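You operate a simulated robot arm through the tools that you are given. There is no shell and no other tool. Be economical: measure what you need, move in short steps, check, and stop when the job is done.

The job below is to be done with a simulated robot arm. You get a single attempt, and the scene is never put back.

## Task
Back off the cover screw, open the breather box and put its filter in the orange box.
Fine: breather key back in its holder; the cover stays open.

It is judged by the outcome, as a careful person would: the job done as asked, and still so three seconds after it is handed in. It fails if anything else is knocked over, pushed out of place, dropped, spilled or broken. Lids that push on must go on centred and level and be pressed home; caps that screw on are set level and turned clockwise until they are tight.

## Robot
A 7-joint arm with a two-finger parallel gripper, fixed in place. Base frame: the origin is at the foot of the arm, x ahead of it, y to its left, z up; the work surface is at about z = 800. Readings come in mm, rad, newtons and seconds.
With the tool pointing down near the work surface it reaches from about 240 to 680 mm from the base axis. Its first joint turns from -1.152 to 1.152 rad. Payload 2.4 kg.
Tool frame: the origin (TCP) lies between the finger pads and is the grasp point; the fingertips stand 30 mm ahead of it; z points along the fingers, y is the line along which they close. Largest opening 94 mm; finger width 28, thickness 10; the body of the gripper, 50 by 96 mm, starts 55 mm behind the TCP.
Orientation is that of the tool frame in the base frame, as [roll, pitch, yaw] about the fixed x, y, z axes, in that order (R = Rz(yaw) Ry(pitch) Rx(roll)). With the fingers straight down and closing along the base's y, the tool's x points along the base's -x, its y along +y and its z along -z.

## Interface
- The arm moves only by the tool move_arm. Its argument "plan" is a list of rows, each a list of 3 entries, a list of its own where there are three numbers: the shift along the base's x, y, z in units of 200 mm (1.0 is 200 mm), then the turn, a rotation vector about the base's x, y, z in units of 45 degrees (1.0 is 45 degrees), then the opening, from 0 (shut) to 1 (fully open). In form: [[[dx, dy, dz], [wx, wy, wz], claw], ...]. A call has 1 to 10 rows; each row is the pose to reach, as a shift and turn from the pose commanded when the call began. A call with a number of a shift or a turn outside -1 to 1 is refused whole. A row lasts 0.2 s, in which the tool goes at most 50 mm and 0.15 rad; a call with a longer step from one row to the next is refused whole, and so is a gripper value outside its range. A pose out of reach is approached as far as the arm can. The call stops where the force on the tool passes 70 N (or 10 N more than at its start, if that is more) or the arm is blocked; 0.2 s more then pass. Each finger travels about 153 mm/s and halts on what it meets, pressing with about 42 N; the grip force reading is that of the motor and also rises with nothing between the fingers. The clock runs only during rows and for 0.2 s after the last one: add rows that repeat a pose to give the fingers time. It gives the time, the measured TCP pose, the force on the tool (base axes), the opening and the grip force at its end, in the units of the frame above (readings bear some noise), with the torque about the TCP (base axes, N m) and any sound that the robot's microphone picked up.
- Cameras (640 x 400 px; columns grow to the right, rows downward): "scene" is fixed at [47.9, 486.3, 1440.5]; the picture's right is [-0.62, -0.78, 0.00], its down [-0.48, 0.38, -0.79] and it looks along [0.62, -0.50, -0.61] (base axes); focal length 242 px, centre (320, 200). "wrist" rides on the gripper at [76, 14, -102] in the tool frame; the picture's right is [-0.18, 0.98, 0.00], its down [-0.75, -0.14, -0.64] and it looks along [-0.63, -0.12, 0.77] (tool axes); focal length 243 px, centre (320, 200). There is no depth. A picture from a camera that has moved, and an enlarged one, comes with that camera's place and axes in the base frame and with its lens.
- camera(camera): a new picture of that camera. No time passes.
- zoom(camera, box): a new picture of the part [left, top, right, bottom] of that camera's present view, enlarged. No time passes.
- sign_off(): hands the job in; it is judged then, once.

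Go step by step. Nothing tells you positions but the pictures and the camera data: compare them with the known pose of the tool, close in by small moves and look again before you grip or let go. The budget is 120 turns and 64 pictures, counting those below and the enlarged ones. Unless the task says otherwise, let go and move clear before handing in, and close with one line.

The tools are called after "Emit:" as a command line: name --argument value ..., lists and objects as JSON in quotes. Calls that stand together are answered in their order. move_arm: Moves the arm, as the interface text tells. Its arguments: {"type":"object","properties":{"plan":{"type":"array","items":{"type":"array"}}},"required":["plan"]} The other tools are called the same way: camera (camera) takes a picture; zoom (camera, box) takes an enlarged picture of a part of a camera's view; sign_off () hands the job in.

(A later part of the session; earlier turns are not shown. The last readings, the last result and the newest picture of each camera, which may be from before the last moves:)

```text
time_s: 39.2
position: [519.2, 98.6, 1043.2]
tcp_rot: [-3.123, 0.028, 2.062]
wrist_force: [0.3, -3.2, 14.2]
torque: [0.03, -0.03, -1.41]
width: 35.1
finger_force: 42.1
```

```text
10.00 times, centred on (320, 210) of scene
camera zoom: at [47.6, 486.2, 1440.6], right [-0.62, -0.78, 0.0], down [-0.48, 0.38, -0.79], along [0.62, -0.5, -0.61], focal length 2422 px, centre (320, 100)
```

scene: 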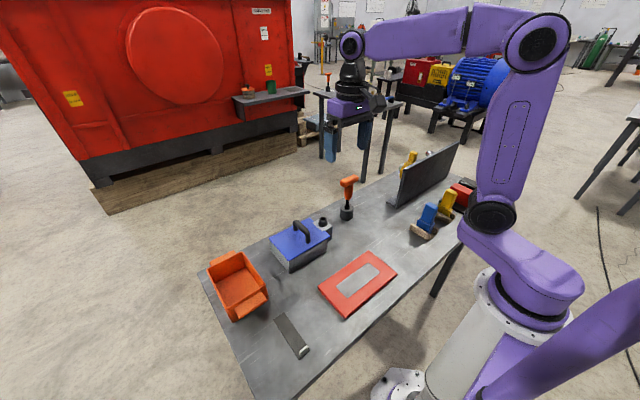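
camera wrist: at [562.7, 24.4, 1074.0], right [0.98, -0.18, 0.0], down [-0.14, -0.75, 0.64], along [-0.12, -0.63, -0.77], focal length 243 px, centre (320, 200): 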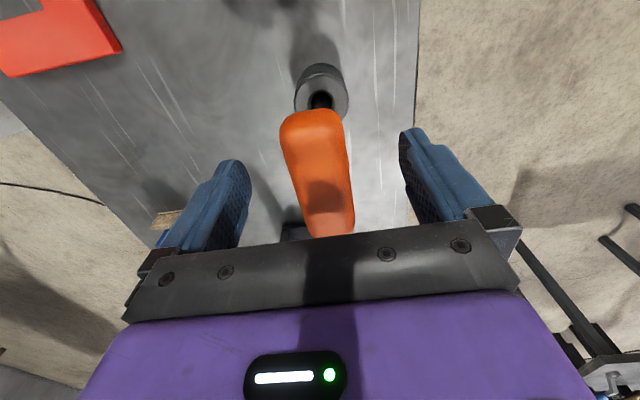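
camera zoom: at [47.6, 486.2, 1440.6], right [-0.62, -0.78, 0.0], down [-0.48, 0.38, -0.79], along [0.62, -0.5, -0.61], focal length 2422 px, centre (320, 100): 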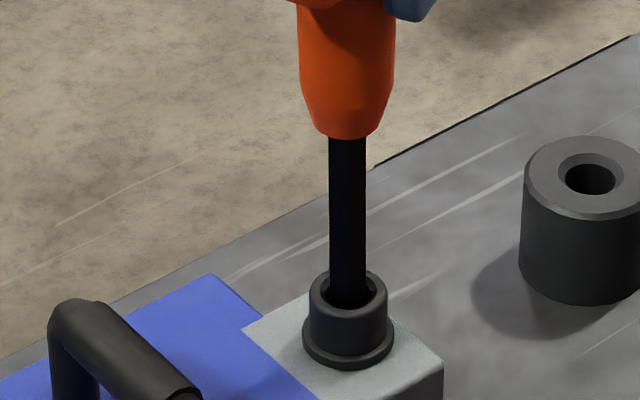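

Now torque jumped to -1.4 Nm, so the hex has caught. I'll ease the twist slightly and press down to seat it deeper.

Emit:
move_arm --plan '[[[0, 0, 0], [0, 0, -0.1], 0.1], [[0, 0, -0.015], [0, 0, -0.1], 0.1], [[0, 0, -0.03], [0, 0, -0.08], 0.1], [[0, 0, -0.04], [0, 0, -0.1], 0.1], [[0, 0, -0.04], [0, 0, -0.1], 0.1]]'

Emit:
zoom --camera "scene" --box '[305, 190, 335, 230]'

```text
time_s: 40.4
position: [520.4, 99.5, 1035.1]
tcp_rot: [-3.126, 0.03, 1.984]
wrist_force: [0.3, -1.3, 28.4]
torque: [0.05, -0.22, -0.53]
width: 33.8
finger_force: 42.5
```

```text
10.00 times, centred on (320, 210) of scene
camera zoom: at [47.4, 486.2, 1440.6], right [-0.62, -0.78, 0.0], down [-0.48, 0.38, -0.79], along [0.62, -0.5, -0.61], focal length 2422 px, centre (320, 100)
```

zoom: 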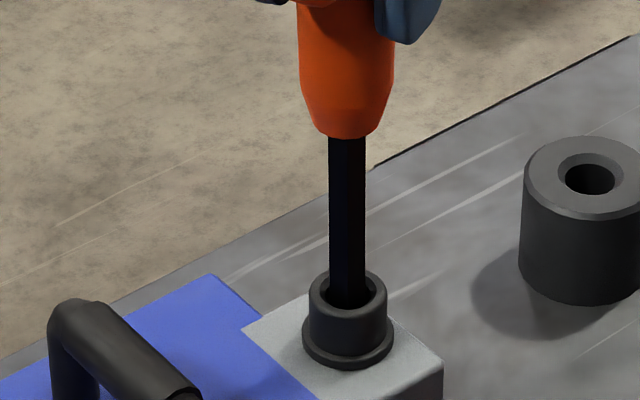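

The key is bottomed (orange end unmoved). I'll ease the pressure and turn counter-clockwise, watching torque.

Emit:
move_arm --plan '[[[0, 0, 0.01], [0, 0, 0.1], 0.1], [[0, 0, 0.01], [0, 0, 0.2], 0.1], [[0, 0, 0.01], [0, 0, 0.3], 0.1], [[0, 0, 0.01], [0, 0, 0.4], 0.1], [[0, 0, 0.01], [0, 0, 0.5], 0.1]]'

Emit:
zoom --camera "scene" --box '[290, 160, 350, 240]'

```text
time_s: 41.6
position: [518.0, 98.2, 1036.3]
tcp_rot: [-3.12, 0.026, 2.373]
wrist_force: [1.0, 0.2, -11.2]
torque: [0.08, -0.17, -2.29]
width: 43.7
finger_force: 41.8
```

```text
5.00 times, centred on (320, 200) of scene
camera zoom: at [48.1, 486.4, 1440.5], right [-0.62, -0.78, 0.0], down [-0.48, 0.38, -0.79], along [0.62, -0.5, -0.61], focal length 1211 px, centre (320, 200)
```

zoom: 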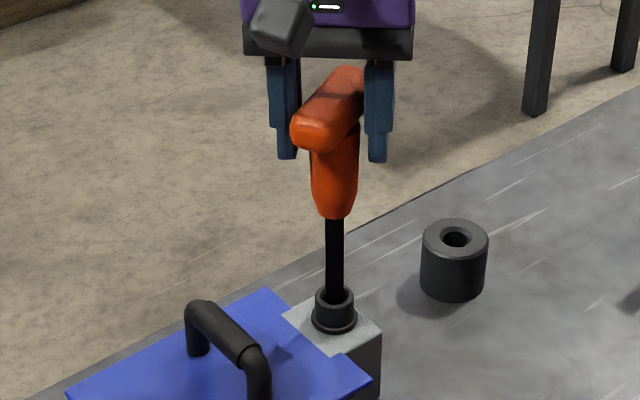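

The bar is twisting in the grip at 2.3 Nm, so the screw is tight; leverage grows as the pads bite toward the bar ends. I'll lower slightly to keep it seated and continue.

Emit:
move_arm --plan '[[[0, 0, -0.012], [0, 0, 0], 0], [[0, 0, -0.015], [0, 0, 0.1], 0], [[0, 0, -0.015], [0, 0, 0.2], 0], [[0, 0, -0.015], [0, 0, 0.3], 0], [[0, 0, -0.015], [0, 0, 0.3], 0]]'

Emit:
zoom --camera "scene" --box '[290, 160, 350, 240]'

```text
time_s: 42.8
position: [518.8, 98.8, 1033.9]
tcp_rot: [-3.124, 0.028, 2.603]
wrist_force: [-3.1, -0.6, 7.5]
torque: [-0.04, 0.31, -3.54]
width: 52.9
finger_force: 42.7
```

```text
5.00 times, centred on (320, 200) of scene
camera zoom: at [47.6, 486.3, 1440.5], right [-0.62, -0.78, 0.0], down [-0.48, 0.38, -0.79], along [0.62, -0.5, -0.61], focal length 1211 px, centre (320, 200)
```

zoom: 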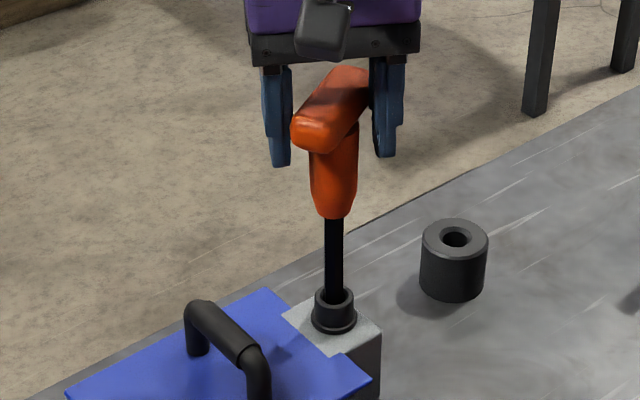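

Torque is 3.5 Nm and still holding. The geometry allows a bit more, so I'll continue a little further.

Emit:
move_arm --plan '[[[0, 0, 0], [0, 0, 0.1], 0], [[0, 0, 0], [0, 0, 0.2], 0], [[0, 0, 0], [0, 0, 0.3], 0], [[0, 0, 0], [0, 0, 0.3], 0]]'

Emit:
zoom --camera "scene" --box '[290, 160, 350, 240]'

```text
time_s: 43.8
position: [518.6, 97.6, 1033.6]
tcp_rot: [-3.125, 0.026, 2.832]
wrist_force: [-4.1, -1.7, 1.5]
torque: [-0.35, 0.72, -5.57]
width: 63.9
finger_force: 42.2
```

```text
5.00 times, centred on (320, 200) of scene
camera zoom: at [47.7, 486.3, 1440.6], right [-0.62, -0.78, 0.0], down [-0.48, 0.38, -0.79], along [0.62, -0.5, -0.61], focal length 1211 px, centre (320, 200)
```

zoom: 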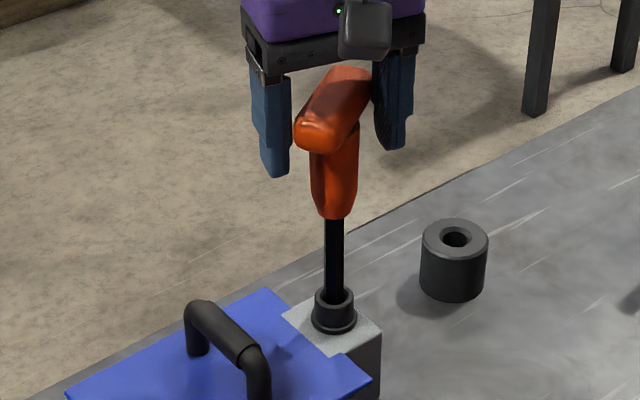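

The stop at ~265° total, with very low torque before it, suggests the screw already backed off fully and hit its end stop. I'll test by unwinding and turning clockwise ~20°: if it moves freely, the screw is loose.

Emit:
move_arm --plan '[[[0, 0, 0], [0, 0, -0.15], 0], [[0, 0, 0], [0, 0, -0.3], 0], [[0, 0, 0], [0, 0, -0.45], 0], [[0, 0, 0], [0, 0, -0.6], 0], [[0, 0, 0], [0, 0, -0.75], 0], [[0, 0, 0], [0, 0, -0.9], 0], [[0, 0, 0], [0, 0, -1], 0]]'

Emit:
move_arm --plan '[[[0, 0, 0], [0, 0, -0.15], 0], [[0, 0, 0], [0, 0, -0.3], 0], [[0, 0, 0], [0, 0, -0.45], 0], [[0, 0, 0], [0, 0, -0.45], 0]]'

Emit:
zoom --camera "scene" --box '[290, 160, 350, 240]'

```text
time_s: 45.4
position: [520.4, 100.9, 1033.4]
tcp_rot: [-3.122, 0.028, 2.063]
wrist_force: [-2.0, -2.2, -3.3]
torque: [0.07, -0.18, -0.62]
width: 35.8
finger_force: 42.1
```

```text
time_s: 46.4
position: [519.7, 99.6, 1032.4]
tcp_rot: [-3.125, 0.028, 1.709]
wrist_force: [4.6, 1.6, -12.7]
torque: [0.32, -0.54, -0.02]
width: 33.7
finger_force: 42.1
```

```text
5.00 times, centred on (320, 200) of scene
camera zoom: at [48.2, 486.4, 1440.5], right [-0.62, -0.78, 0.0], down [-0.48, 0.38, -0.79], along [0.62, -0.5, -0.61], focal length 1211 px, centre (320, 200)
```

zoom: 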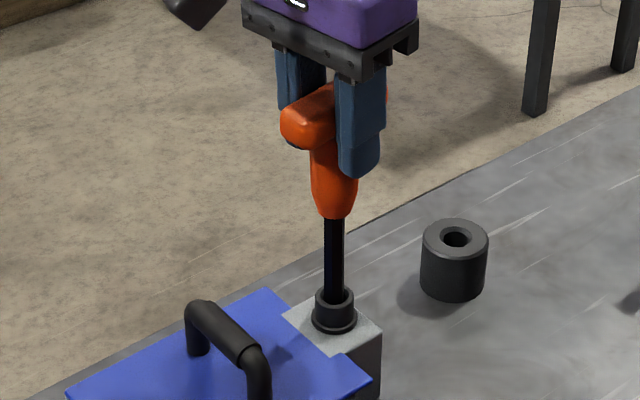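

Clockwise moves freely, so the screw was at its backed-off stop. I'll turn it back counter-clockwise to the stop, gently.

Emit:
move_arm --plan '[[[0, 0, 0], [0, 0, 0.12], 0], [[0, 0, 0], [0, 0, 0.24], 0], [[0, 0, 0], [0, 0, 0.36], 0], [[0, 0, 0], [0, 0, 0.46], 0], [[0, 0, 0], [0, 0, 0.46], 0]]'

```text
time_s: 47.6
position: [519.6, 100.1, 1033.7]
tcp_rot: [-3.125, 0.029, 2.074]
wrist_force: [0.7, -2.3, -2.3]
torque: [-0.25, -0.15, 0.0]
width: 33.9
finger_force: 41.6
```

No stop felt yet at this angle; I'll continue to see where it comes.

Emit:
move_arm --plan '[[[0, 0, 0], [0, 0, 0.1], 0], [[0, 0, 0], [0, 0, 0.2], 0], [[0, 0, 0], [0, 0, 0.3], 0]]'

Emit:
zoom --camera "scene" --box '[290, 160, 350, 240]'

```text
time_s: 48.4
position: [519.4, 99.7, 1035.1]
tcp_rot: [-3.126, 0.028, 2.307]
wrist_force: [-1.3, 0.7, 0.8]
torque: [0.14, -0.07, -0.01]
width: 33.8
finger_force: 41.9
```

```text
5.00 times, centred on (320, 200) of scene
camera zoom: at [47.8, 486.3, 1440.5], right [-0.62, -0.78, 0.0], down [-0.48, 0.38, -0.79], along [0.62, -0.5, -0.61], focal length 1211 px, centre (320, 200)
```

zoom: 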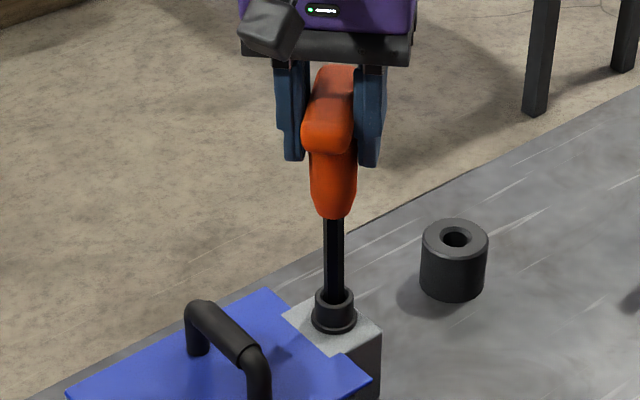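

The key now turns freely past that point, so I need proof of whether the screw itself turns. I'll lift out and look at the socket's hex orientation (it read ~5° before; 36° more if it turned with the key).

Emit:
move_arm --plan '[[[0, 0, 0.08], [0, 0, 0], 0], [[0, 0, 0.16], [0, 0, 0], 0], [[0, 0, 0.24], [0, 0, 0], 0], [[0, 0, 0.32], [0, 0, 0], 0], [[-0.07, -0.09, 0.32], [0, 0, 0], 0], [[-0.07, -0.09, 0.32], [0, 0, 0], 0]]'

Emit:
zoom --camera "wrist" --box '[295, 20, 355, 80]'

```text
time_s: 49.8
position: [506.1, 81.2, 1098.2]
tcp_rot: [-3.122, 0.026, 2.309]
wrist_force: [0.3, -0.3, -0.9]
torque: [-0.01, 0.02, 0.0]
width: 33.6
finger_force: 42.2
```

```text
6.67 times, centred on (325, 50) of wrist
camera zoom: at [465.4, 150.3, 1198.1], right [0.85, 0.52, -0.01], down [0.4, -0.63, 0.67], along [0.34, -0.57, -0.75], focal length 1618 px, centre (287, 1200)
```

zoom: 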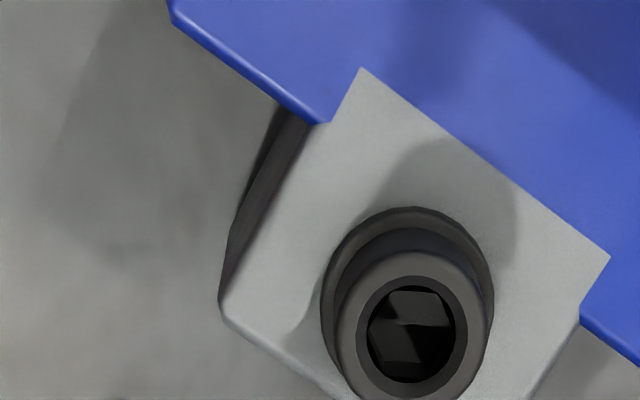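

Now a clear view into the socket; one high zoom on it.

Emit:
zoom --camera "wrist" --box '[324, 56, 350, 84]'

```text
14.29 times, centred on (337, 70) of wrist
camera zoom: at [465.4, 150.3, 1198.1], right [0.85, 0.52, -0.01], down [0.4, -0.63, 0.67], along [0.34, -0.57, -0.75], focal length 3466 px, centre (77, 2057)
```

zoom: 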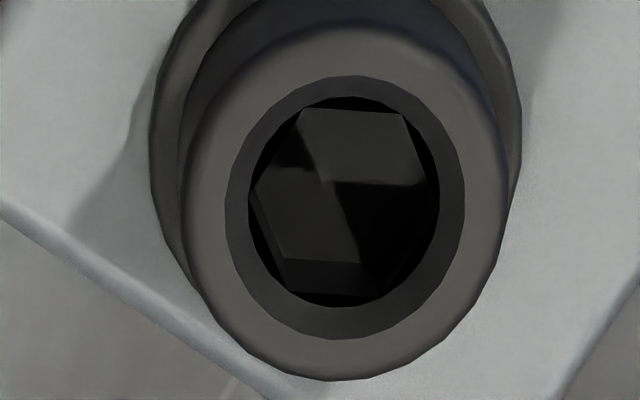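

The socket's hex now reads ~26°, up from ~13° before: the hard twist broke the screw loose, with the loose-fitting key leading it by its play. I'll reinsert and keep backing it off.

Emit:
move_arm --plan '[[[0.07, 0.09, 0], [0, 0, -0.12], 0], [[0.07, 0.09, -0.08], [0, 0, -0.24], 0], [[0.07, 0.09, -0.16], [0, 0, -0.24], 0], [[0.07, 0.09, -0.24], [0, 0, -0.24], 0], [[0.07, 0.09, -0.29], [0, 0, -0.24], 0], [[0.07, 0.09, -0.32], [0, 0, -0.24], 0], [[0.07, 0.09, -0.335], [0, 0, -0.24], 0], [[0.07, 0.09, -0.335], [0, 0, -0.24], 0]]'

Emit:
zoom --camera "scene" --box '[305, 190, 335, 230]'

```text
time_s: 51.6
position: [521.4, 99.1, 1033.7]
tcp_rot: [-3.127, 0.031, 2.118]
wrist_force: [-2.2, 1.2, 29.0]
torque: [0.05, 0.17, -0.03]
width: 34.3
finger_force: 42.4
```

```text
10.00 times, centred on (320, 210) of scene
camera zoom: at [47.3, 486.3, 1440.6], right [-0.62, -0.78, 0.0], down [-0.48, 0.38, -0.79], along [0.62, -0.5, -0.61], focal length 2422 px, centre (320, 100)
```

zoom: 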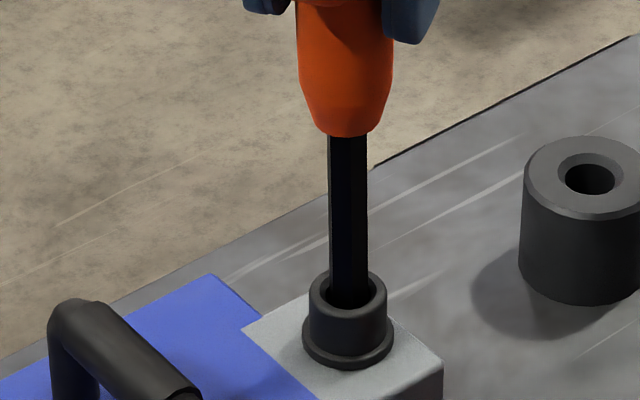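

Seated again. Turning counter-clockwise.

Emit:
move_arm --plan '[[[0, 0, 0.005], [0, 0, 0.15], 0], [[0, 0, 0.005], [0, 0, 0.3], 0], [[0, 0, 0.005], [0, 0, 0.45], 0], [[0, 0, 0.005], [0, 0, 0.6], 0]]'

Emit:
move_arm --plan '[[[0, 0, 0], [0, 0, 0.15], 0], [[0, 0, 0], [0, 0, 0.3], 0], [[0, 0, 0], [0, 0, 0.45], 0], [[0, 0, 0], [0, 0, 0.6], 0], [[0, 0, 0], [0, 0, 0.75], 0]]'

Emit:
move_arm --plan '[[[0, 0, 0], [0, 0, 0.15], 0], [[0, 0, 0], [0, 0, 0.3], 0], [[0, 0, 0], [0, 0, 0.45], 0], [[0, 0, 0], [0, 0, 0.6], 0], [[0, 0, 0], [0, 0, 0.75], 0]]'

Emit:
zoom --camera "scene" --box '[305, 190, 335, 230]'

```text
time_s: 52.6
position: [520.1, 97.8, 1031.8]
tcp_rot: [-3.123, 0.027, 2.582]
wrist_force: [5.6, 1.9, -3.6]
torque: [-0.04, 0.03, -2.42]
width: 44.3
finger_force: 42.1
```

```text
time_s: 53.8
position: [519.1, 98.4, 1032.0]
tcp_rot: [-3.125, 0.027, -3.135]
wrist_force: [-2.7, -1.6, -2.3]
torque: [-0.58, 1.02, -7.12]
width: 71.2
finger_force: 41.7
```

```text
time_s: 55.0
position: [520.1, 97.5, 1031.0]
tcp_rot: [-3.128, 0.03, -2.543]
wrist_force: [5.6, -2.5, -3.9]
torque: [-0.12, 0.47, -6.61]
width: 77.8
finger_force: 42.1
```

```text
10.00 times, centred on (320, 210) of scene
camera zoom: at [48.1, 486.3, 1440.5], right [-0.62, -0.78, 0.0], down [-0.48, 0.38, -0.79], along [0.62, -0.5, -0.61], focal length 2422 px, centre (320, 100)
```

zoom: 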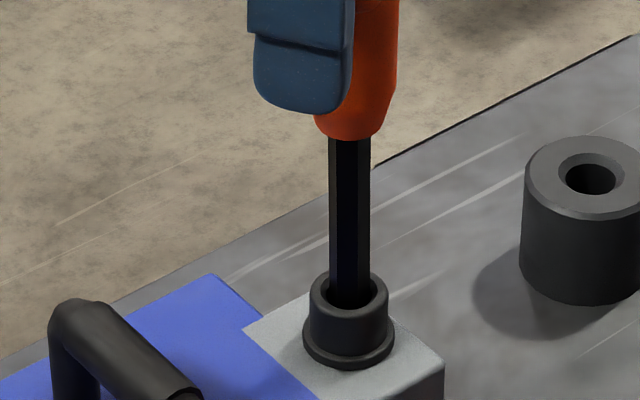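

Torque peaked near 7 Nm and either the screw moved or the bar is twisting toward end-on in the grip. Let me look at the bar.

Emit:
zoom --camera "wrist" --box '[180, 40, 460, 240]'

```text
2.00 times, centred on (320, 140) of wrist
camera zoom: at [445.7, 65.5, 1131.8], right [-0.4, 0.92, -0.01], down [0.68, 0.3, 0.67], along [0.61, 0.26, -0.75], focal length 485 px, centre (320, 320)
```

zoom: 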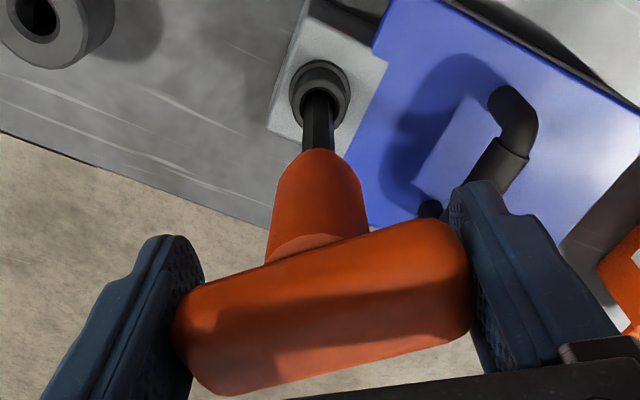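

The bar has turned almost end-on in the pads, while the key itself sits near 2.36 rad. I'll release, re-align the gripper square to the bar (level, and a bit higher), and re-grip for a light, unpressed turn, which was when it moved freely.

Emit:
move_arm --plan '[[[0, 0, 0], [0, 0, -0.1], 0.8], [[0, 0, 0], [0, 0, -0.1], 1], [[0, 0, 0], [0, 0, -0.1], 1], [[0, 0, 0.02], [0, 0, -0.25], 1], [[0, 0, 0.04], [0, 0, -0.4], 1], [[0, 0, 0.05], [0, 0, -0.55], 1], [[0, 0, 0.05], [0, 0, -0.7], 1], [[0, 0, 0.05], [0, 0, -0.85], 1], [[0, 0, 0.05], [0, 0, -1], 1]]'

Emit:
move_arm --plan '[[[0, 0, 0], [0.015, -0.008, -0.15], 1], [[0, 0, 0], [0.03, -0.015, -0.3], 1], [[0, 0, 0], [0.039, -0.019, -0.45], 1], [[0, 0, 0], [0.039, -0.019, -0.6], 1], [[0, 0, 0], [0.039, -0.019, -0.75], 1], [[0, 0, 0], [0.039, -0.019, -0.79], 1]]'

Emit:
camera --camera "wrist"

```text
time_s: 57.0
position: [520.9, 99.2, 1041.7]
tcp_rot: [-3.124, 0.027, 2.98]
wrist_force: [0.9, 0.1, 0.7]
torque: [0.01, -0.02, 0.02]
width: 94.1
finger_force: 0.1
```

```text
time_s: 58.4
position: [518.9, 99.1, 1041.5]
tcp_rot: [3.126, 0.029, 2.359]
wrist_force: [0.3, 0.2, 0.4]
torque: [0.03, -0.02, 0.01]
width: 93.6
finger_force: 0.1
```

```text
13 pictures are left
camera wrist: at [472.2, 163.4, 1142.2], right [0.82, 0.57, 0.02], down [0.41, -0.63, 0.66], along [0.39, -0.54, -0.75], focal length 243 px, centre (320, 200)
```

wrist: 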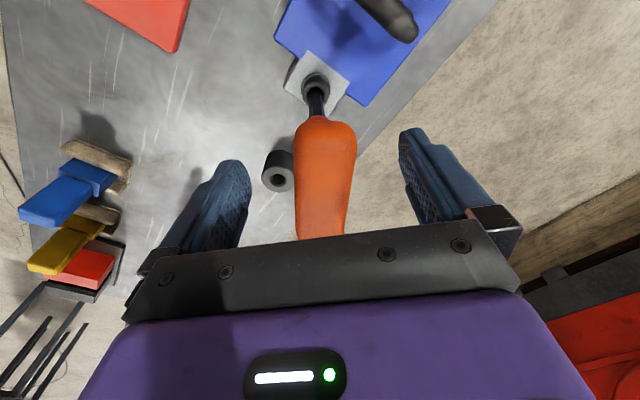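

The bar is centred and square between the fingers. I'll level the tool and close, then turn counter-clockwise with no downward push.

Emit:
move_arm --plan '[[[0, 0, 0], [0.012, 0.04, 0], 1], [[0, 0, 0], [0.012, 0.04, 0], 0.5], [[0, 0, 0], [0.012, 0.04, 0], 0], [[0, 0, 0], [0.012, 0.04, 0], 0], [[0, 0, 0], [0.012, 0.04, 0], 0]]'

Emit:
move_arm --plan '[[[0, 0, 0], [0, 0, 0.1], 0], [[0, 0, 0], [0, 0, 0.2], 0], [[0, 0, 0], [0, 0, 0.3], 0]]'

```text
time_s: 59.6
position: [519.2, 99.3, 1041.0]
tcp_rot: [3.141, -0.003, 2.359]
wrist_force: [2.0, 3.1, 2.1]
torque: [0.08, 0.12, -0.91]
width: 38.3
finger_force: 41.6
```

```text
time_s: 60.4
position: [519.5, 100.1, 1043.0]
tcp_rot: [-3.14, -0.003, 2.59]
wrist_force: [3.2, 1.0, -6.0]
torque: [-0.11, 0.09, -2.42]
width: 44.6
finger_force: 42.3
```

Resistance returns at the same key angle (~2.22), which looks like an end stop. A decisive test: turn ~80° clockwise with light pressure and back; a loose screw gives no catch until the same stop.

Emit:
move_arm --plan '[[[0, 0, -0.01], [0, 0, -0.15], 0], [[0, 0, -0.015], [0, 0, -0.3], 0], [[0, 0, -0.02], [0, 0, -0.45], 0], [[0, 0, -0.025], [0, 0, -0.6], 0], [[0, 0, -0.025], [0, 0, -0.75], 0], [[0, 0, -0.025], [0, 0, -0.9], 0]]'

Emit:
move_arm --plan '[[[0, 0, 0], [0, 0, -0.15], 0], [[0, 0, 0], [0, 0, -0.3], 0], [[0, 0, 0], [0, 0, -0.45], 0], [[0, 0, 0], [0, 0, -0.6], 0]]'

Emit:
move_arm --plan '[[[0, 0, 0], [0, 0, -0.15], 0], [[0, 0, 0], [0, 0, -0.3], 0], [[0, 0, 0], [0, 0, -0.45], 0], [[0, 0, 0], [0, 0, -0.6], 0]]'

Emit:
move_arm --plan '[[[0, 0, 0], [0, 0, 0.15], 0], [[0, 0, 0], [0, 0, 0.3], 0], [[0, 0, 0], [0, 0, 0.45], 0], [[0, 0, 0], [0, 0, 0.6], 0]]'

Emit:
move_arm --plan '[[[0, 0, 0], [0, 0, 0.15], 0], [[0, 0, 0], [0, 0, 0.3], 0], [[0, 0, 0], [0, 0, 0.45], 0], [[0, 0, 0], [0, 0, 0.6], 0]]'

```text
time_s: 61.8
position: [519.9, 102.0, 1038.4]
tcp_rot: [3.138, 0.001, 1.887]
wrist_force: [0.9, 0.6, 29.0]
torque: [-0.25, 0.17, 0.03]
width: 33.8
finger_force: 42.6
```

```text
time_s: 62.8
position: [521.4, 98.6, 1038.1]
tcp_rot: [3.138, -0.001, 1.416]
wrist_force: [7.2, 0.1, 24.0]
torque: [-0.29, 0.15, 0.04]
width: 33.9
finger_force: 41.8
```

```text
time_s: 63.8
position: [521.2, 100.4, 1038.2]
tcp_rot: [3.141, -0.002, 0.945]
wrist_force: [14.1, -5.7, 15.3]
torque: [-0.11, -0.23, 0.04]
width: 33.4
finger_force: 42.5
```

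```text
time_s: 64.8
position: [521.4, 99.2, 1038.4]
tcp_rot: [3.142, -0.002, 1.422]
wrist_force: [8.8, -2.0, 14.5]
torque: [-0.34, 0.24, 0.02]
width: 33.7
finger_force: 41.8
```

```text
time_s: 65.8
position: [519.3, 99.6, 1038.2]
tcp_rot: [3.139, -0.001, 1.892]
wrist_force: [5.2, 0.1, 26.9]
torque: [-0.4, 0.12, 0.0]
width: 33.9
finger_force: 41.6
```

Free all the way both directions. Now check for the stop near 2.2 again.

Emit:
move_arm --plan '[[[0, 0, 0], [0, 0, 0.15], 0], [[0, 0, 0], [0, 0, 0.3], 0], [[0, 0, 0], [0, 0, 0.4], 0]]'

Emit:
move_arm --plan '[[[0, 0, 0], [0, 0, 0.1], 0], [[0, 0, 0], [0, 0, 0.2], 0], [[0, 0, 0], [0, 0, 0.3], 0]]'

```text
time_s: 66.6
position: [520.0, 100.7, 1036.8]
tcp_rot: [3.141, -0.002, 2.199]
wrist_force: [-1.6, 2.4, 22.4]
torque: [-0.09, 0.31, -1.04]
width: 34.0
finger_force: 42.4
```

```text
time_s: 67.4
position: [519.7, 100.0, 1036.1]
tcp_rot: [-3.138, -0.003, 2.436]
wrist_force: [2.5, 1.2, -0.6]
torque: [-0.18, 0.15, -1.9]
width: 39.6
finger_force: 41.9
```

It stops again at the same absolute angle and nowhere else: the screw is free and backed off to its end. I'll unwind the grip, lift the key out and carry it over the holder.

Emit:
move_arm --plan '[[[0, 0, 0], [0, 0, -0.15], 0], [[0, 0, 0], [0, 0, -0.3], 0], [[0, 0, 0.05], [0, 0, -0.3], 0], [[0, 0, 0.15], [0, 0, -0.3], 0], [[0, 0, 0.25], [0, 0, -0.3], 0], [[0, 0, 0.35], [0, 0, -0.3], 0], [[0, 0, 0.42], [0, 0, -0.3], 0]]'

Emit:
move_arm --plan '[[[0.02, -0.1, 0], [0, 0, -0.12], 0], [[0.05, -0.25, 0], [0, 0, -0.27], 0], [[0.08, -0.4, 0], [0, 0, -0.42], 0], [[0.11, -0.55, 0], [0, 0, -0.57], 0], [[0.14, -0.68, 0], [0, 0, -0.72], 0], [[0.14, -0.74, 0], [0, 0, -0.797], 0], [[0.14, -0.74, 0], [0, 0, -0.797], 0]]'

Emit:
zoom --camera "scene" --box '[320, 170, 370, 230]'

Emit:
zoom --camera "wrist" --box '[280, 20, 370, 110]'

```text
time_s: 69.0
position: [523.3, 99.1, 1123.5]
tcp_rot: [-3.141, 0.0, 2.203]
wrist_force: [0.3, 0.1, -1.2]
torque: [0.0, -0.01, -0.03]
width: 34.0
finger_force: 42.4
```

```text
time_s: 70.6
position: [546.8, -44.8, 1119.2]
tcp_rot: [-3.141, -0.002, 1.575]
wrist_force: [0.7, -0.4, -1.9]
torque: [-0.03, 0.0, 0.02]
width: 33.7
finger_force: 42.1
```

```text
6.67 times, centred on (345, 200) of scene
camera zoom: at [47.9, 486.3, 1440.5], right [-0.62, -0.78, 0.0], down [-0.48, 0.38, -0.79], along [0.62, -0.5, -0.61], focal length 1614 px, centre (153, 200)
```

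zoom: 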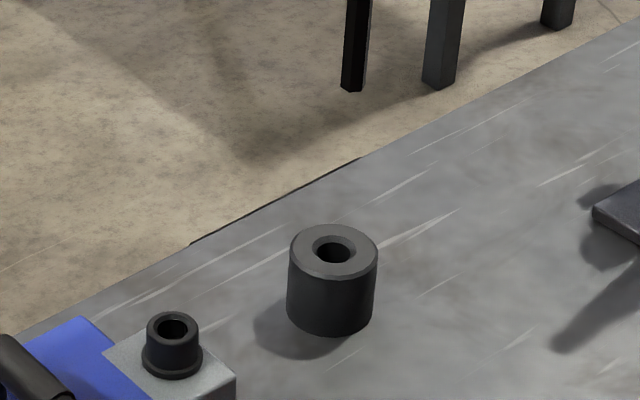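

```text
4.44 times, centred on (325, 65) of wrist
camera zoom: at [560.6, 30.1, 1222.5], right [0.98, -0.18, 0.0], down [-0.14, -0.75, 0.64], along [-0.12, -0.63, -0.77], focal length 1078 px, centre (298, 800)
```

zoom: 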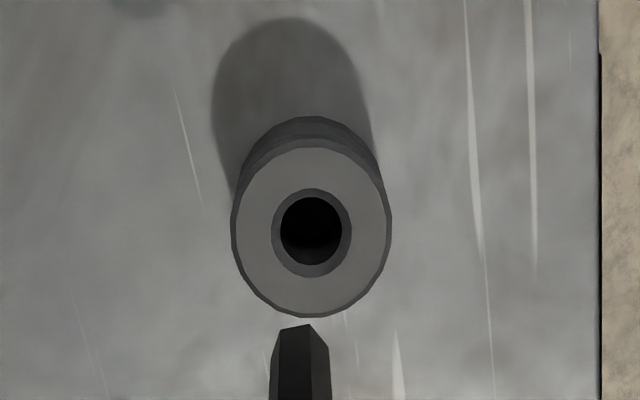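

The key is upright; the hole is about (+3,-1.5) mm from the tip. I'll correct and descend to just above the holder, then check once.

Emit:
move_arm --plan '[[[0.014, -0.007, -0.1], [0, 0, 0], 0], [[0.014, -0.007, -0.25], [0, 0, 0], 0], [[0.014, -0.007, -0.38], [0, 0, 0], 0], [[0.014, -0.007, -0.48], [0, 0, 0], 0], [[0.014, -0.007, -0.52], [0, 0, 0], 0], [[0.014, -0.007, -0.52], [0, 0, 0], 0]]'

Emit:
zoom --camera "wrist" --box '[290, 40, 360, 110]'

```text
time_s: 72.0
position: [549.6, -48.4, 1016.9]
tcp_rot: [3.141, 0.001, 1.577]
wrist_force: [0.1, 0.5, -1.2]
torque: [0.0, 0.02, -0.01]
width: 33.7
finger_force: 41.8
```

```text
5.71 times, centred on (325, 75) of wrist
camera zoom: at [564.8, 26.8, 1120.0], right [0.98, -0.18, 0.0], down [-0.14, -0.76, 0.64], along [-0.11, -0.63, -0.77], focal length 1386 px, centre (291, 914)
```

zoom: 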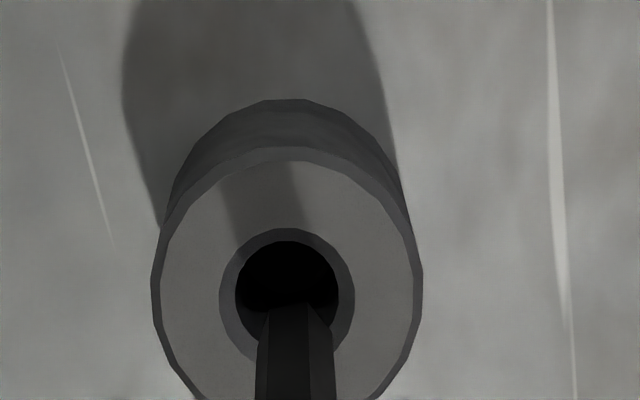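

Emit:
zoom --camera "scene" --box '[330, 180, 360, 220]'

```text
10.00 times, centred on (345, 200) of scene
camera zoom: at [47.9, 486.3, 1440.5], right [-0.62, -0.78, 0.0], down [-0.48, 0.38, -0.79], along [0.62, -0.5, -0.61], focal length 2422 px, centre (70, 200)
```

zoom: 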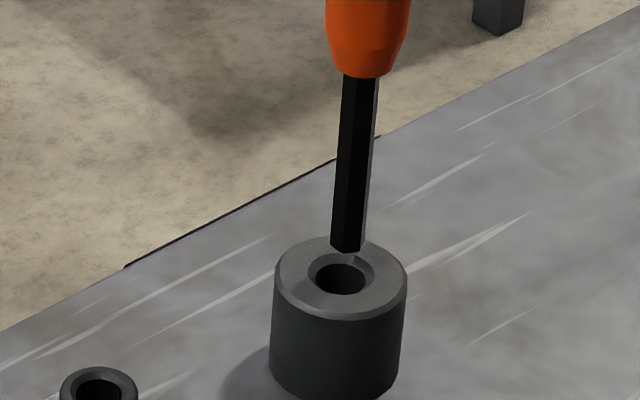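

Combining both views, the tip needs about +3 mm in y. I'll correct and lower into the holder slowly, watching force.

Emit:
move_arm --plan '[[[-0.003, 0.016, 0], [0, 0, 0], 0], [[-0.003, 0.016, -0.04], [0, 0, 0], 0], [[-0.003, 0.016, -0.08], [0, 0, 0], 0], [[-0.003, 0.016, -0.11], [0, 0, 0], 0], [[-0.003, 0.016, -0.14], [0, 0, 0], 0], [[-0.003, 0.016, -0.14], [0, 0, 0], 0]]'

```text
time_s: 73.4
position: [550.0, -46.8, 988.6]
tcp_rot: [3.14, -0.003, 1.578]
wrist_force: [0.0, 0.1, -1.3]
torque: [0.01, 0.02, 0.02]
width: 33.8
finger_force: 42.3
```

No resistance: the tip is inside the holder. I'll lower to the bottom.

Emit:
move_arm --plan '[[[0, 0, -0.04], [0, 0, 0], 0], [[0, 0, -0.08], [0, 0, 0], 0], [[0, 0, -0.1], [0, 0, 0], 0], [[0, 0, -0.115], [0, 0, 0], 0], [[0, 0, -0.13], [0, 0, 0], 0]]'

```text
time_s: 74.6
position: [551.0, -47.4, 963.1]
tcp_rot: [3.139, 0.0, 1.579]
wrist_force: [-3.0, 0.6, 18.9]
torque: [0.06, 0.38, 0.01]
width: 34.0
finger_force: 41.6
```

Bottomed with 19 N. I'll relax, open, rise straight up, and head toward the lid while turning the gripper back.

Emit:
move_arm --plan '[[[-0.003, 0, 0.012], [0, 0, 0], 0], [[-0.003, 0, 0.012], [0, 0, 0], 0.5], [[-0.003, 0, 0.012], [0, 0, 0], 1], [[-0.003, 0, 0.012], [0, 0, 0], 1], [[-0.003, 0, 0.12], [0, 0, 0], 1], [[-0.003, 0, 0.3], [0, 0, 0], 1], [[-0.003, 0, 0.5], [0, 0, 0], 1], [[-0.003, 0, 0.7], [0, 0, 0], 1]]'

Emit:
move_arm --plan '[[[-0.08, 0.2, 0], [0, 0, 0.12], 1], [[-0.15, 0.4, 0], [0, 0, 0.3], 1], [[-0.2, 0.6, 0], [0, 0, 0.48], 1], [[-0.25, 0.8, 0], [0, 0, 0.66], 1], [[-0.3, 0.95, 0], [0, 0, 0.84], 1], [[-0.35, 1, 0], [0, 0, 1], 1]]'

Emit:
move_arm --plan '[[[-0.08, 0.03, -0.06], [0, 0, 0.18], 1], [[-0.16, 0.06, -0.12], [0, 0, 0.36], 1], [[-0.25, 0.1, -0.18], [0, 0, 0.54], 1], [[-0.35, 0.15, -0.22], [0, 0, 0.72], 1], [[-0.4, 0.2, -0.25], [0, 0, 0.9], 1], [[-0.4, 0.2, -0.25], [0, 0, 1], 1], [[-0.4, 0.2, -0.25], [0, 0, 1], 1]]'

Emit:
camera --camera "wrist"

Emit:
zoom --camera "scene" --box '[260, 160, 380, 280]'

```text
time_s: 76.4
position: [548.2, -46.0, 1105.6]
tcp_rot: [-3.14, -0.002, 1.58]
wrist_force: [-0.6, 1.0, 0.8]
torque: [0.0, 0.02, -0.03]
width: 94.2
finger_force: 0.0
```

```text
time_s: 77.8
position: [478.0, 153.3, 1103.1]
tcp_rot: [3.141, -0.001, 2.365]
wrist_force: [1.0, -1.5, -0.5]
torque: [0.03, 0.0, -0.01]
width: 93.8
finger_force: 0.0
```

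```text
time_s: 79.4
position: [398.8, 193.9, 1053.9]
tcp_rot: [-3.141, 0.0, -3.134]
wrist_force: [0.3, -0.2, 0.0]
torque: [0.03, -0.02, 0.0]
width: 93.8
finger_force: 0.0
```

```text
8 pictures are left
camera wrist: at [322.7, 207.2, 1156.1], right [0.18, 0.98, 0.0], down [0.76, -0.13, 0.64], along [0.63, -0.11, -0.77], focal length 243 px, centre (320, 200)
```

wrist: 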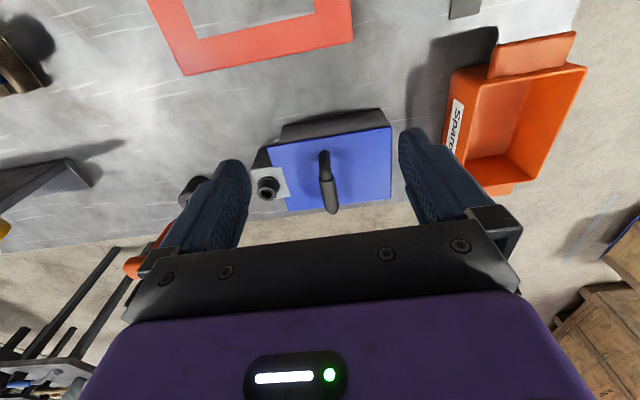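

```text
3.33 times, centred on (320, 220) of scene
camera zoom: at [47.9, 486.3, 1440.5], right [-0.62, -0.78, 0.0], down [-0.48, 0.38, -0.79], along [0.62, -0.5, -0.61], focal length 807 px, centre (320, 133)
```

zoom: 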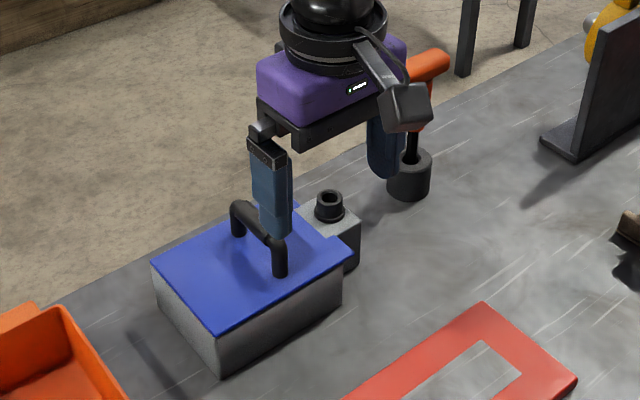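

The key stands in its holder. The lid handle runs along x at about (504,188,917), good for the current gripper orientation; I'll move above it and check.

Emit:
move_arm --plan '[[[0.15, -0.01, 0], [0, 0, -0.008], 1], [[0.3, -0.02, 0], [0, 0, -0.008], 1], [[0.45, -0.025, 0], [0, 0, -0.008], 1], [[0.53, -0.025, -0.1], [0, 0, -0.008], 1], [[0.53, -0.025, -0.25], [0, 0, -0.008], 1], [[0.53, -0.025, -0.42], [0, 0, -0.008], 1], [[0.53, -0.025, -0.42], [0, 0, -0.008], 1]]'

Emit:
camera --camera "wrist"

```text
time_s: 81.0
position: [506.7, 189.3, 969.3]
tcp_rot: [-3.141, -0.001, 3.141]
wrist_force: [-0.7, -0.3, -0.4]
torque: [-0.01, 0.03, 0.02]
width: 94.0
finger_force: 0.1
```

```text
6 pictures are left
camera wrist: at [431.4, 203.3, 1071.8], right [0.18, 0.98, 0.0], down [0.75, -0.14, 0.64], along [0.63, -0.12, -0.77], focal length 243 px, centre (320, 200)
```

wrist: 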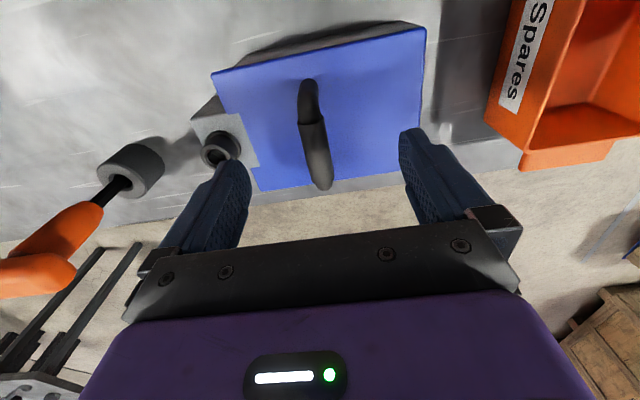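

The handle is centred at about (506,185). I'll descend around its bar and close.

Emit:
move_arm --plan '[[[0, -0.018, -0.08], [0, 0, 0], 1], [[0, -0.018, -0.18], [0, 0, 0], 1], [[0, -0.018, -0.255], [0, 0, 0], 1], [[0, -0.018, -0.255], [0, 0, 0], 1], [[0, -0.018, -0.255], [0, 0, 0], 0.5], [[0, -0.018, -0.255], [0, 0, 0], 0], [[0, -0.018, -0.255], [0, 0, 0], 0], [[0, -0.018, -0.255], [0, 0, 0], 0]]'

```text
time_s: 82.8
position: [506.2, 185.3, 917.0]
tcp_rot: [-3.141, 0.001, 3.141]
wrist_force: [0.0, 0.9, -3.6]
torque: [0.0, -0.3, -0.08]
width: 19.5
finger_force: 45.1
```

Gripped the 19.5 mm handle bar. I'll lift a few mm and read forces to learn whether it's free and where the hinge is.

Emit:
move_arm --plan '[[[0, 0, 0.02], [0, 0, 0], 0], [[0, 0.005, 0.04], [0, 0, 0], 0], [[0, 0.01, 0.06], [0, 0, 0], 0]]'

Emit:
zoom --camera "scene" --box '[240, 180, 360, 290]'

```text
time_s: 83.6
position: [504.6, 190.9, 928.9]
tcp_rot: [3.138, 0.005, -3.137]
wrist_force: [15.8, 32.9, -24.3]
torque: [0.31, 0.15, -0.34]
width: 19.5
finger_force: 44.8
```

```text
3.64 times, centred on (300, 235) of scene
camera zoom: at [48.7, 487.4, 1440.1], right [-0.62, -0.78, 0.0], down [-0.48, 0.38, -0.79], along [0.62, -0.5, -0.61], focal length 880 px, centre (393, 73)
```

zoom: 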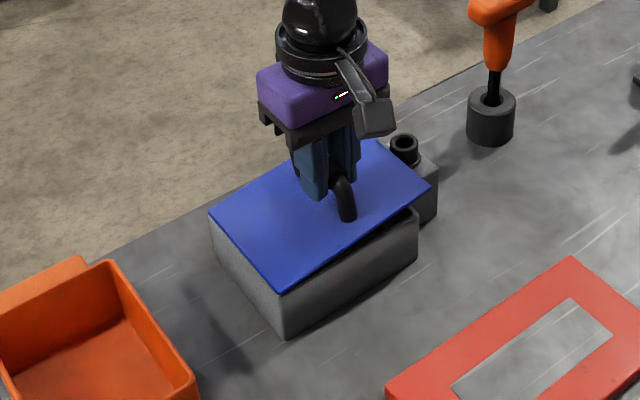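

The lid is free and hinges on its +y edge. I'll follow the arc about a hinge near (y≈269, z≈870), in short steps.

Emit:
move_arm --plan '[[[0.005, 0.035, 0.01], [0, 0, 0], 0], [[0.005, 0.065, 0.038], [0, 0, 0], 0], [[0.005, 0.096, 0.067], [0, 0, 0], 0], [[0.005, 0.128, 0.093], [0, 0, 0], 0], [[0.005, 0.163, 0.116], [0, 0, 0], 0], [[0.005, 0.2, 0.136], [0, 0, 0], 0], [[0.005, 0.2, 0.136], [0, 0, 0], 0]]'

```text
time_s: 85.2
position: [507.3, 222.9, 959.4]
tcp_rot: [3.14, 0.006, 3.139]
wrist_force: [1.0, -23.4, 34.2]
torque: [-0.39, -0.01, 0.15]
width: 20.0
finger_force: 45.3
```

The lid's radius is somewhat larger than guessed; refit gives a hinge near (281,878), R≈104. Continuing along the corrected arc.

Emit:
move_arm --plan '[[[0, -0.027, 0.032], [0, 0, 0], 0], [[0, 0.011, 0.056], [0, 0, 0], 0], [[0, 0.04, 0.072], [0, 0, 0], 0], [[0, 0.068, 0.084], [0, 0, 0], 0], [[0, 0.098, 0.096], [0, 0, 0], 0], [[0, 0.128, 0.105], [0, 0, 0], 0], [[0, 0.128, 0.105], [0, 0, 0], 0]]'

```text
time_s: 86.8
position: [507.0, 253.3, 977.6]
tcp_rot: [3.141, -0.002, -3.14]
wrist_force: [13.4, 1.8, -25.2]
torque: [-0.18, -0.54, 0.06]
width: 19.5
finger_force: 45.4
```

Emit:
move_arm --plan '[[[0, 0.03, -0.005], [0, 0, 0], 0], [[0, 0.068, 0], [0, 0, 0], 0], [[0, 0.11, 0.002], [0, 0, 0], 0], [[0, 0.152, 0], [0, 0, 0], 0], [[0, 0.194, -0.005], [0, 0, 0], 0], [[0, 0.235, -0.014], [0, 0, 0], 0], [[0, 0.275, -0.027], [0, 0, 0], 0], [[0, 0.275, -0.027], [0, 0, 0], 0]]'

```text
time_s: 88.6
position: [507.2, 308.8, 972.3]
tcp_rot: [-3.141, 0.0, -3.141]
wrist_force: [13.1, -3.8, 2.6]
torque: [-0.43, -0.11, 0.05]
width: 19.8
finger_force: 45.6
```

Tracking well at ~89° open. I'll continue past vertical until the stop is felt.

Emit:
move_arm --plan '[[[0, 0.02, -0.007], [0, 0, 0], 0], [[0, 0.039, -0.016], [0, 0, 0], 0], [[0, 0.058, -0.025], [0, 0, 0], 0], [[0, 0.076, -0.035], [0, 0, 0], 0], [[0, 0.076, -0.035], [0, 0, 0], 0]]'

Emit:
zoom --camera "scene" --box '[230, 180, 350, 290]'

```text
time_s: 89.4
position: [506.4, 312.4, 972.5]
tcp_rot: [-3.125, -0.002, -3.139]
wrist_force: [-14.8, -8.3, 13.0]
torque: [-1.41, -1.85, -0.58]
width: 19.5
finger_force: 45.5
stopped in row 4: the force on the tool passed its limit at 73 N (the readings are from after the stop); the commanded pose is now the measured one
```

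```text
3.64 times, centred on (290, 235) of scene
camera zoom: at [47.1, 486.0, 1440.7], right [-0.62, -0.78, 0.0], down [-0.48, 0.38, -0.79], along [0.62, -0.5, -0.61], focal length 880 px, centre (429, 73)
```

zoom: 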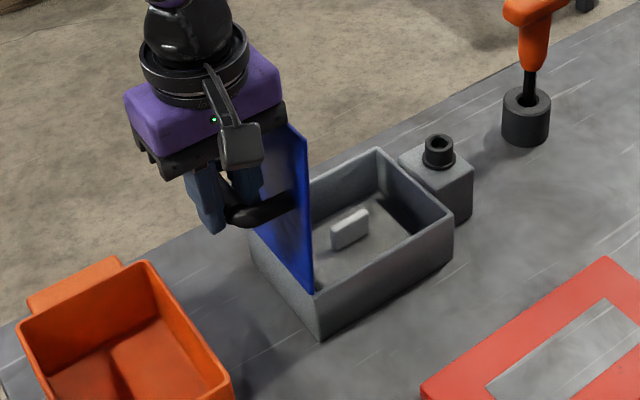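

The filter (with a grip tab) is visible. The stop came from the gripper body meeting the lid's upper edge, so I'll tilt the gripper away (top toward +y), then push the lid further open.

Emit:
move_arm --plan '[[[0, 0, 0], [-0.12, 0, 0], 0], [[0, 0, 0], [-0.25, 0, 0], 0], [[0, 0, 0], [-0.38, 0, 0], 0], [[0, 0, 0], [-0.5, 0, 0], 0], [[0, 0, 0], [-0.5, 0, 0], 0]]'

Emit:
move_arm --plan '[[[0, 0.02, -0.008], [0, 0, 0], 0], [[0, 0.04, -0.018], [0, 0, 0], 0], [[0, 0.06, -0.029], [0, 0, 0], 0], [[0, 0.06, -0.029], [0, 0, 0], 0]]'

```text
time_s: 90.6
position: [507.3, 313.9, 970.6]
tcp_rot: [-2.732, -0.003, -3.141]
wrist_force: [-4.8, 2.8, -1.2]
torque: [0.28, -0.31, -0.15]
width: 19.6
finger_force: 45.2
```

```text
time_s: 91.6
position: [507.0, 326.2, 966.3]
tcp_rot: [-2.734, -0.003, -3.141]
wrist_force: [-7.9, 0.4, 5.9]
torque: [-0.3, 0.42, -0.39]
width: 19.5
finger_force: 45.0
```

Free now: ~100° open. Continue a little to find the stop.

Emit:
move_arm --plan '[[[0, 0.02, -0.012], [0, 0, 0], 0], [[0, 0.035, -0.025], [0, 0, 0], 0], [[0, 0.05, -0.04], [0, 0, 0], 0], [[0, 0.05, -0.04], [0, 0, 0], 0]]'

```text
time_s: 92.6
position: [507.6, 334.8, 958.6]
tcp_rot: [-2.736, -0.001, -3.14]
wrist_force: [-4.5, 2.5, 9.5]
torque: [-0.22, 0.33, -0.38]
width: 19.5
finger_force: 45.4
```

Emit:
move_arm --plan '[[[0, 0.02, -0.016], [0, 0, 0], 0], [[0, 0.038, -0.035], [0, 0, 0], 0], [[0, 0.055, -0.055], [0, 0, 0], 0], [[0, 0.055, -0.055], [0, 0, 0], 0]]'

```text
time_s: 93.5
position: [510.4, 336.4, 952.6]
tcp_rot: [-2.713, -0.01, 3.131]
wrist_force: [-10.7, -9.3, 14.5]
torque: [-0.34, 0.57, 0.44]
width: 19.8
finger_force: 45.0
stopped in row 4: the force on the tool passed its limit at 74 N (the readings are from after the stop); the commanded pose is now the measured one
```

The stop is at about 110°, past vertical. I'll open the fingers partly (not far enough to push the lid) and withdraw along the tool axis.

Emit:
move_arm --plan '[[[0, -0.003, 0.002], [0, 0, 0], 0.25], [[0, -0.003, 0.002], [0, 0, 0], 0.45], [[0, -0.003, 0.002], [0, 0, 0], 0.45], [[0, 0.04, 0.1], [0, 0, 0], 0.45], [[0, 0.1, 0.24], [0, 0, 0], 0.45], [[0, 0.17, 0.42], [0, 0, 0], 0.45], [[0, 0.2, 0.6], [0, 0, 0], 0.45]]'

Emit:
zoom --camera "scene" --box '[200, 170, 360, 330]'

```text
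time_s: 95.1
position: [506.8, 372.1, 1060.5]
tcp_rot: [-2.714, -0.008, 3.13]
wrist_force: [-0.4, -0.5, 0.2]
torque: [0.01, 0.0, 0.01]
width: 42.3
finger_force: 0.0
out of reach, approached as far as the arm can: row 7
```

```text
2.50 times, centred on (280, 250) of scene
camera zoom: at [47.9, 486.3, 1440.5], right [-0.62, -0.78, 0.0], down [-0.48, 0.38, -0.79], along [0.62, -0.5, -0.61], focal length 605 px, centre (420, 75)
```

zoom: 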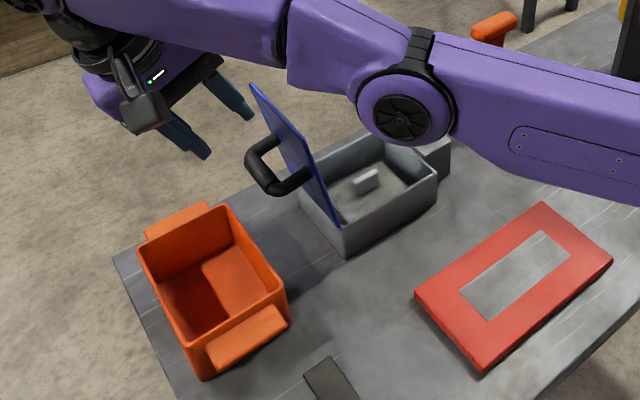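

The cover rests open at its stop. The filter has a thin tab running along y near (514,203,~850). I'll bring the arm up over the lid, level the tool, and turn to yaw −1.57 so the camera stays away from the lid.

Emit:
move_arm --plan '[[[0, -0.03, 0.08], [0.12, 0, 0], 0.45], [[0, -0.06, 0.16], [0.24, 0, 0], 0.45], [[0, -0.1, 0.25], [0.36, 0, 0], 0.45], [[0, -0.15, 0.3], [0.48, 0, 0], 0.45], [[0, -0.3, 0.3], [0.544, 0, 0], 0.45], [[0, -0.5, 0.3], [0.544, 0, 0], 0.45], [[0, -0.7, 0.3], [0.544, 0, 0], 0.45], [[0.02, -0.85, 0.3], [0.544, 0, 0], 0.45], [[0.02, -0.85, 0.3], [0.544, 0, 0], 0.45]]'

```text
time_s: 97.1
position: [565.9, 211.8, 1140.7]
tcp_rot: [3.137, -0.01, 3.134]
wrist_force: [-0.9, 0.6, -0.2]
torque: [-0.04, 0.0, 0.03]
width: 42.3
finger_force: 0.2
out of reach, approached as far as the arm can: row 2, 3, 4, 5, 6, 7, 8, 9
```

Emit:
move_arm --plan '[[[-0.1, 0, -0.1], [0, 0, 0], 0.45], [[-0.25, 0, -0.25], [0, 0, 0], 0.45], [[-0.25, 0, -0.25], [0, 0, 0], 0.45]]'

```text
time_s: 97.9
position: [575.5, 223.6, 1112.5]
tcp_rot: [3.138, -0.011, 3.135]
wrist_force: [-0.3, 0.4, -0.5]
torque: [-0.02, -0.03, -0.01]
width: 42.3
finger_force: 0.0
out of reach, approached as far as the arm can: row 1, 2, 3
```

Emit:
move_arm --plan '[[[0, 0, 0], [0, 0, 0], 0.45], [[0, -0.1, 0], [0, 0, 0], 0.45], [[-0.1, -0.2, 0], [0, 0, 0], 0.45], [[-0.2, -0.3, 0], [0, 0, 0], 0.45], [[-0.3, -0.3, 0], [0, 0, 0], 0.45]]'

```text
time_s: 99.1
position: [575.0, 168.9, 1132.4]
tcp_rot: [3.138, -0.01, 3.135]
wrist_force: [-0.3, -0.1, -0.4]
torque: [0.0, 0.01, -0.02]
width: 42.3
finger_force: 0.1
out of reach, approached as far as the arm can: row 3, 4, 5
```

Inward motion seems blocked by a joint limit from the tilted posture. I'll try moving toward −y, where the arm was comfortable before, then come back in.

Emit:
move_arm --plan '[[[0, -0.15, -0.02], [0, 0, 0], 0.45], [[0, -0.3, -0.05], [0, 0, 0], 0.45], [[0, -0.45, -0.05], [0, 0, 0], 0.45], [[0, -0.6, -0.05], [0, 0, 0], 0.45], [[0, -0.75, -0.05], [0, 0, 0], 0.45], [[-0.05, -0.75, -0.05], [0, 0, 0], 0.45], [[-0.15, -0.75, -0.05], [0, 0, 0], 0.45], [[-0.25, -0.75, -0.05], [0, 0, 0], 0.45]]'

```text
time_s: 100.9
position: [527.2, 19.3, 1125.1]
tcp_rot: [3.138, -0.007, 3.135]
wrist_force: [0.4, -0.7, -0.5]
torque: [-0.01, -0.01, -0.01]
width: 42.7
finger_force: 0.1
out of reach, approached as far as the arm can: row 6
```

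That freed it. I'll bring it further in, rotating to yaw −1.57 on the way.

Emit:
move_arm --plan '[[[-0.1, 0, 0], [0, 0, 0.15], 0.45], [[-0.2, 0, 0], [0, 0, 0.3], 0.45], [[-0.3, 0, 0], [0, 0, 0.45], 0.45], [[-0.4, 0.05, 0], [0, 0, 0.6], 0.45], [[-0.4, 0.15, 0], [0, 0, 0.75], 0.45], [[-0.4, 0.25, 0], [0, 0, 0.9], 0.45], [[-0.4, 0.3, 0], [0, 0, 1], 0.45]]'

Emit:
move_arm --plan '[[[0, 0.1, 0], [0, 0, 0.15], 0.45], [[0, 0.2, 0], [0, 0, 0.3], 0.45], [[0.05, 0.3, 0], [0, 0, 0.45], 0.45], [[0.1, 0.4, 0], [0, 0, 0.6], 0.45], [[0.2, 0.5, -0.05], [0, 0, 0.75], 0.45], [[0.3, 0.58, -0.1], [0, 0, 0.9], 0.45], [[0.35, 0.6, -0.15], [0, 0, 1], 0.45], [[0.35, 0.6, -0.15], [0, 0, 1], 0.45]]'

```text
time_s: 102.5
position: [448.8, 79.3, 1126.2]
tcp_rot: [3.138, -0.01, -2.361]
wrist_force: [0.8, 0.1, -0.2]
torque: [-0.03, 0.0, 0.02]
width: 42.3
finger_force: 0.0
```

```text
time_s: 104.3
position: [519.0, 199.7, 1093.3]
tcp_rot: [3.139, -0.01, -1.575]
wrist_force: [-0.7, 0.4, 0.2]
torque: [-0.01, 0.0, 0.0]
width: 42.3
finger_force: 0.1
```

Over the box with the right orientation. I'll descend to z≈960 and look at the tab.

Emit:
move_arm --plan '[[[-0.02, 0, -0.15], [0, 0, 0], 0.45], [[-0.02, 0, -0.3], [0, 0, 0], 0.45], [[-0.02, 0, -0.45], [0, 0, 0], 0.45], [[-0.02, 0, -0.6], [0, 0, 0], 0.45], [[-0.02, 0, -0.67], [0, 0, 0], 0.45], [[-0.02, 0, -0.67], [0, 0, 0], 0.45]]'

Emit:
zoom --camera "wrist" --box '[160, 0, 480, 220]'

```text
time_s: 105.7
position: [515.8, 198.7, 960.4]
tcp_rot: [3.138, -0.01, -1.577]
wrist_force: [-0.2, -0.3, 0.7]
torque: [-0.06, 0.03, -0.03]
width: 42.3
finger_force: 0.1
```

```text
1.82 times, centred on (320, 110) of wrist
camera zoom: at [500.9, 123.0, 1063.3], right [-0.98, 0.19, 0.0], down [0.15, 0.76, 0.63], along [0.12, 0.62, -0.77], focal length 441 px, centre (320, 364)
```

zoom: 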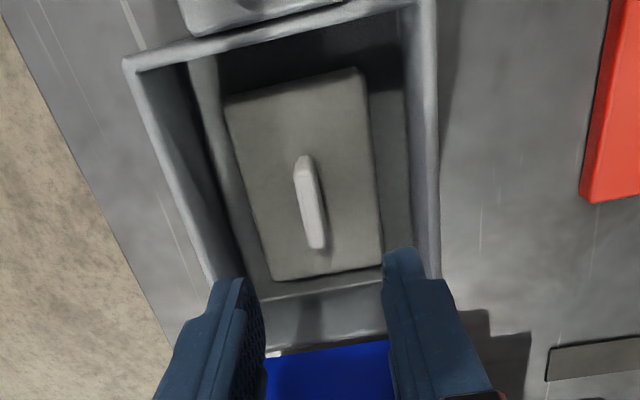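

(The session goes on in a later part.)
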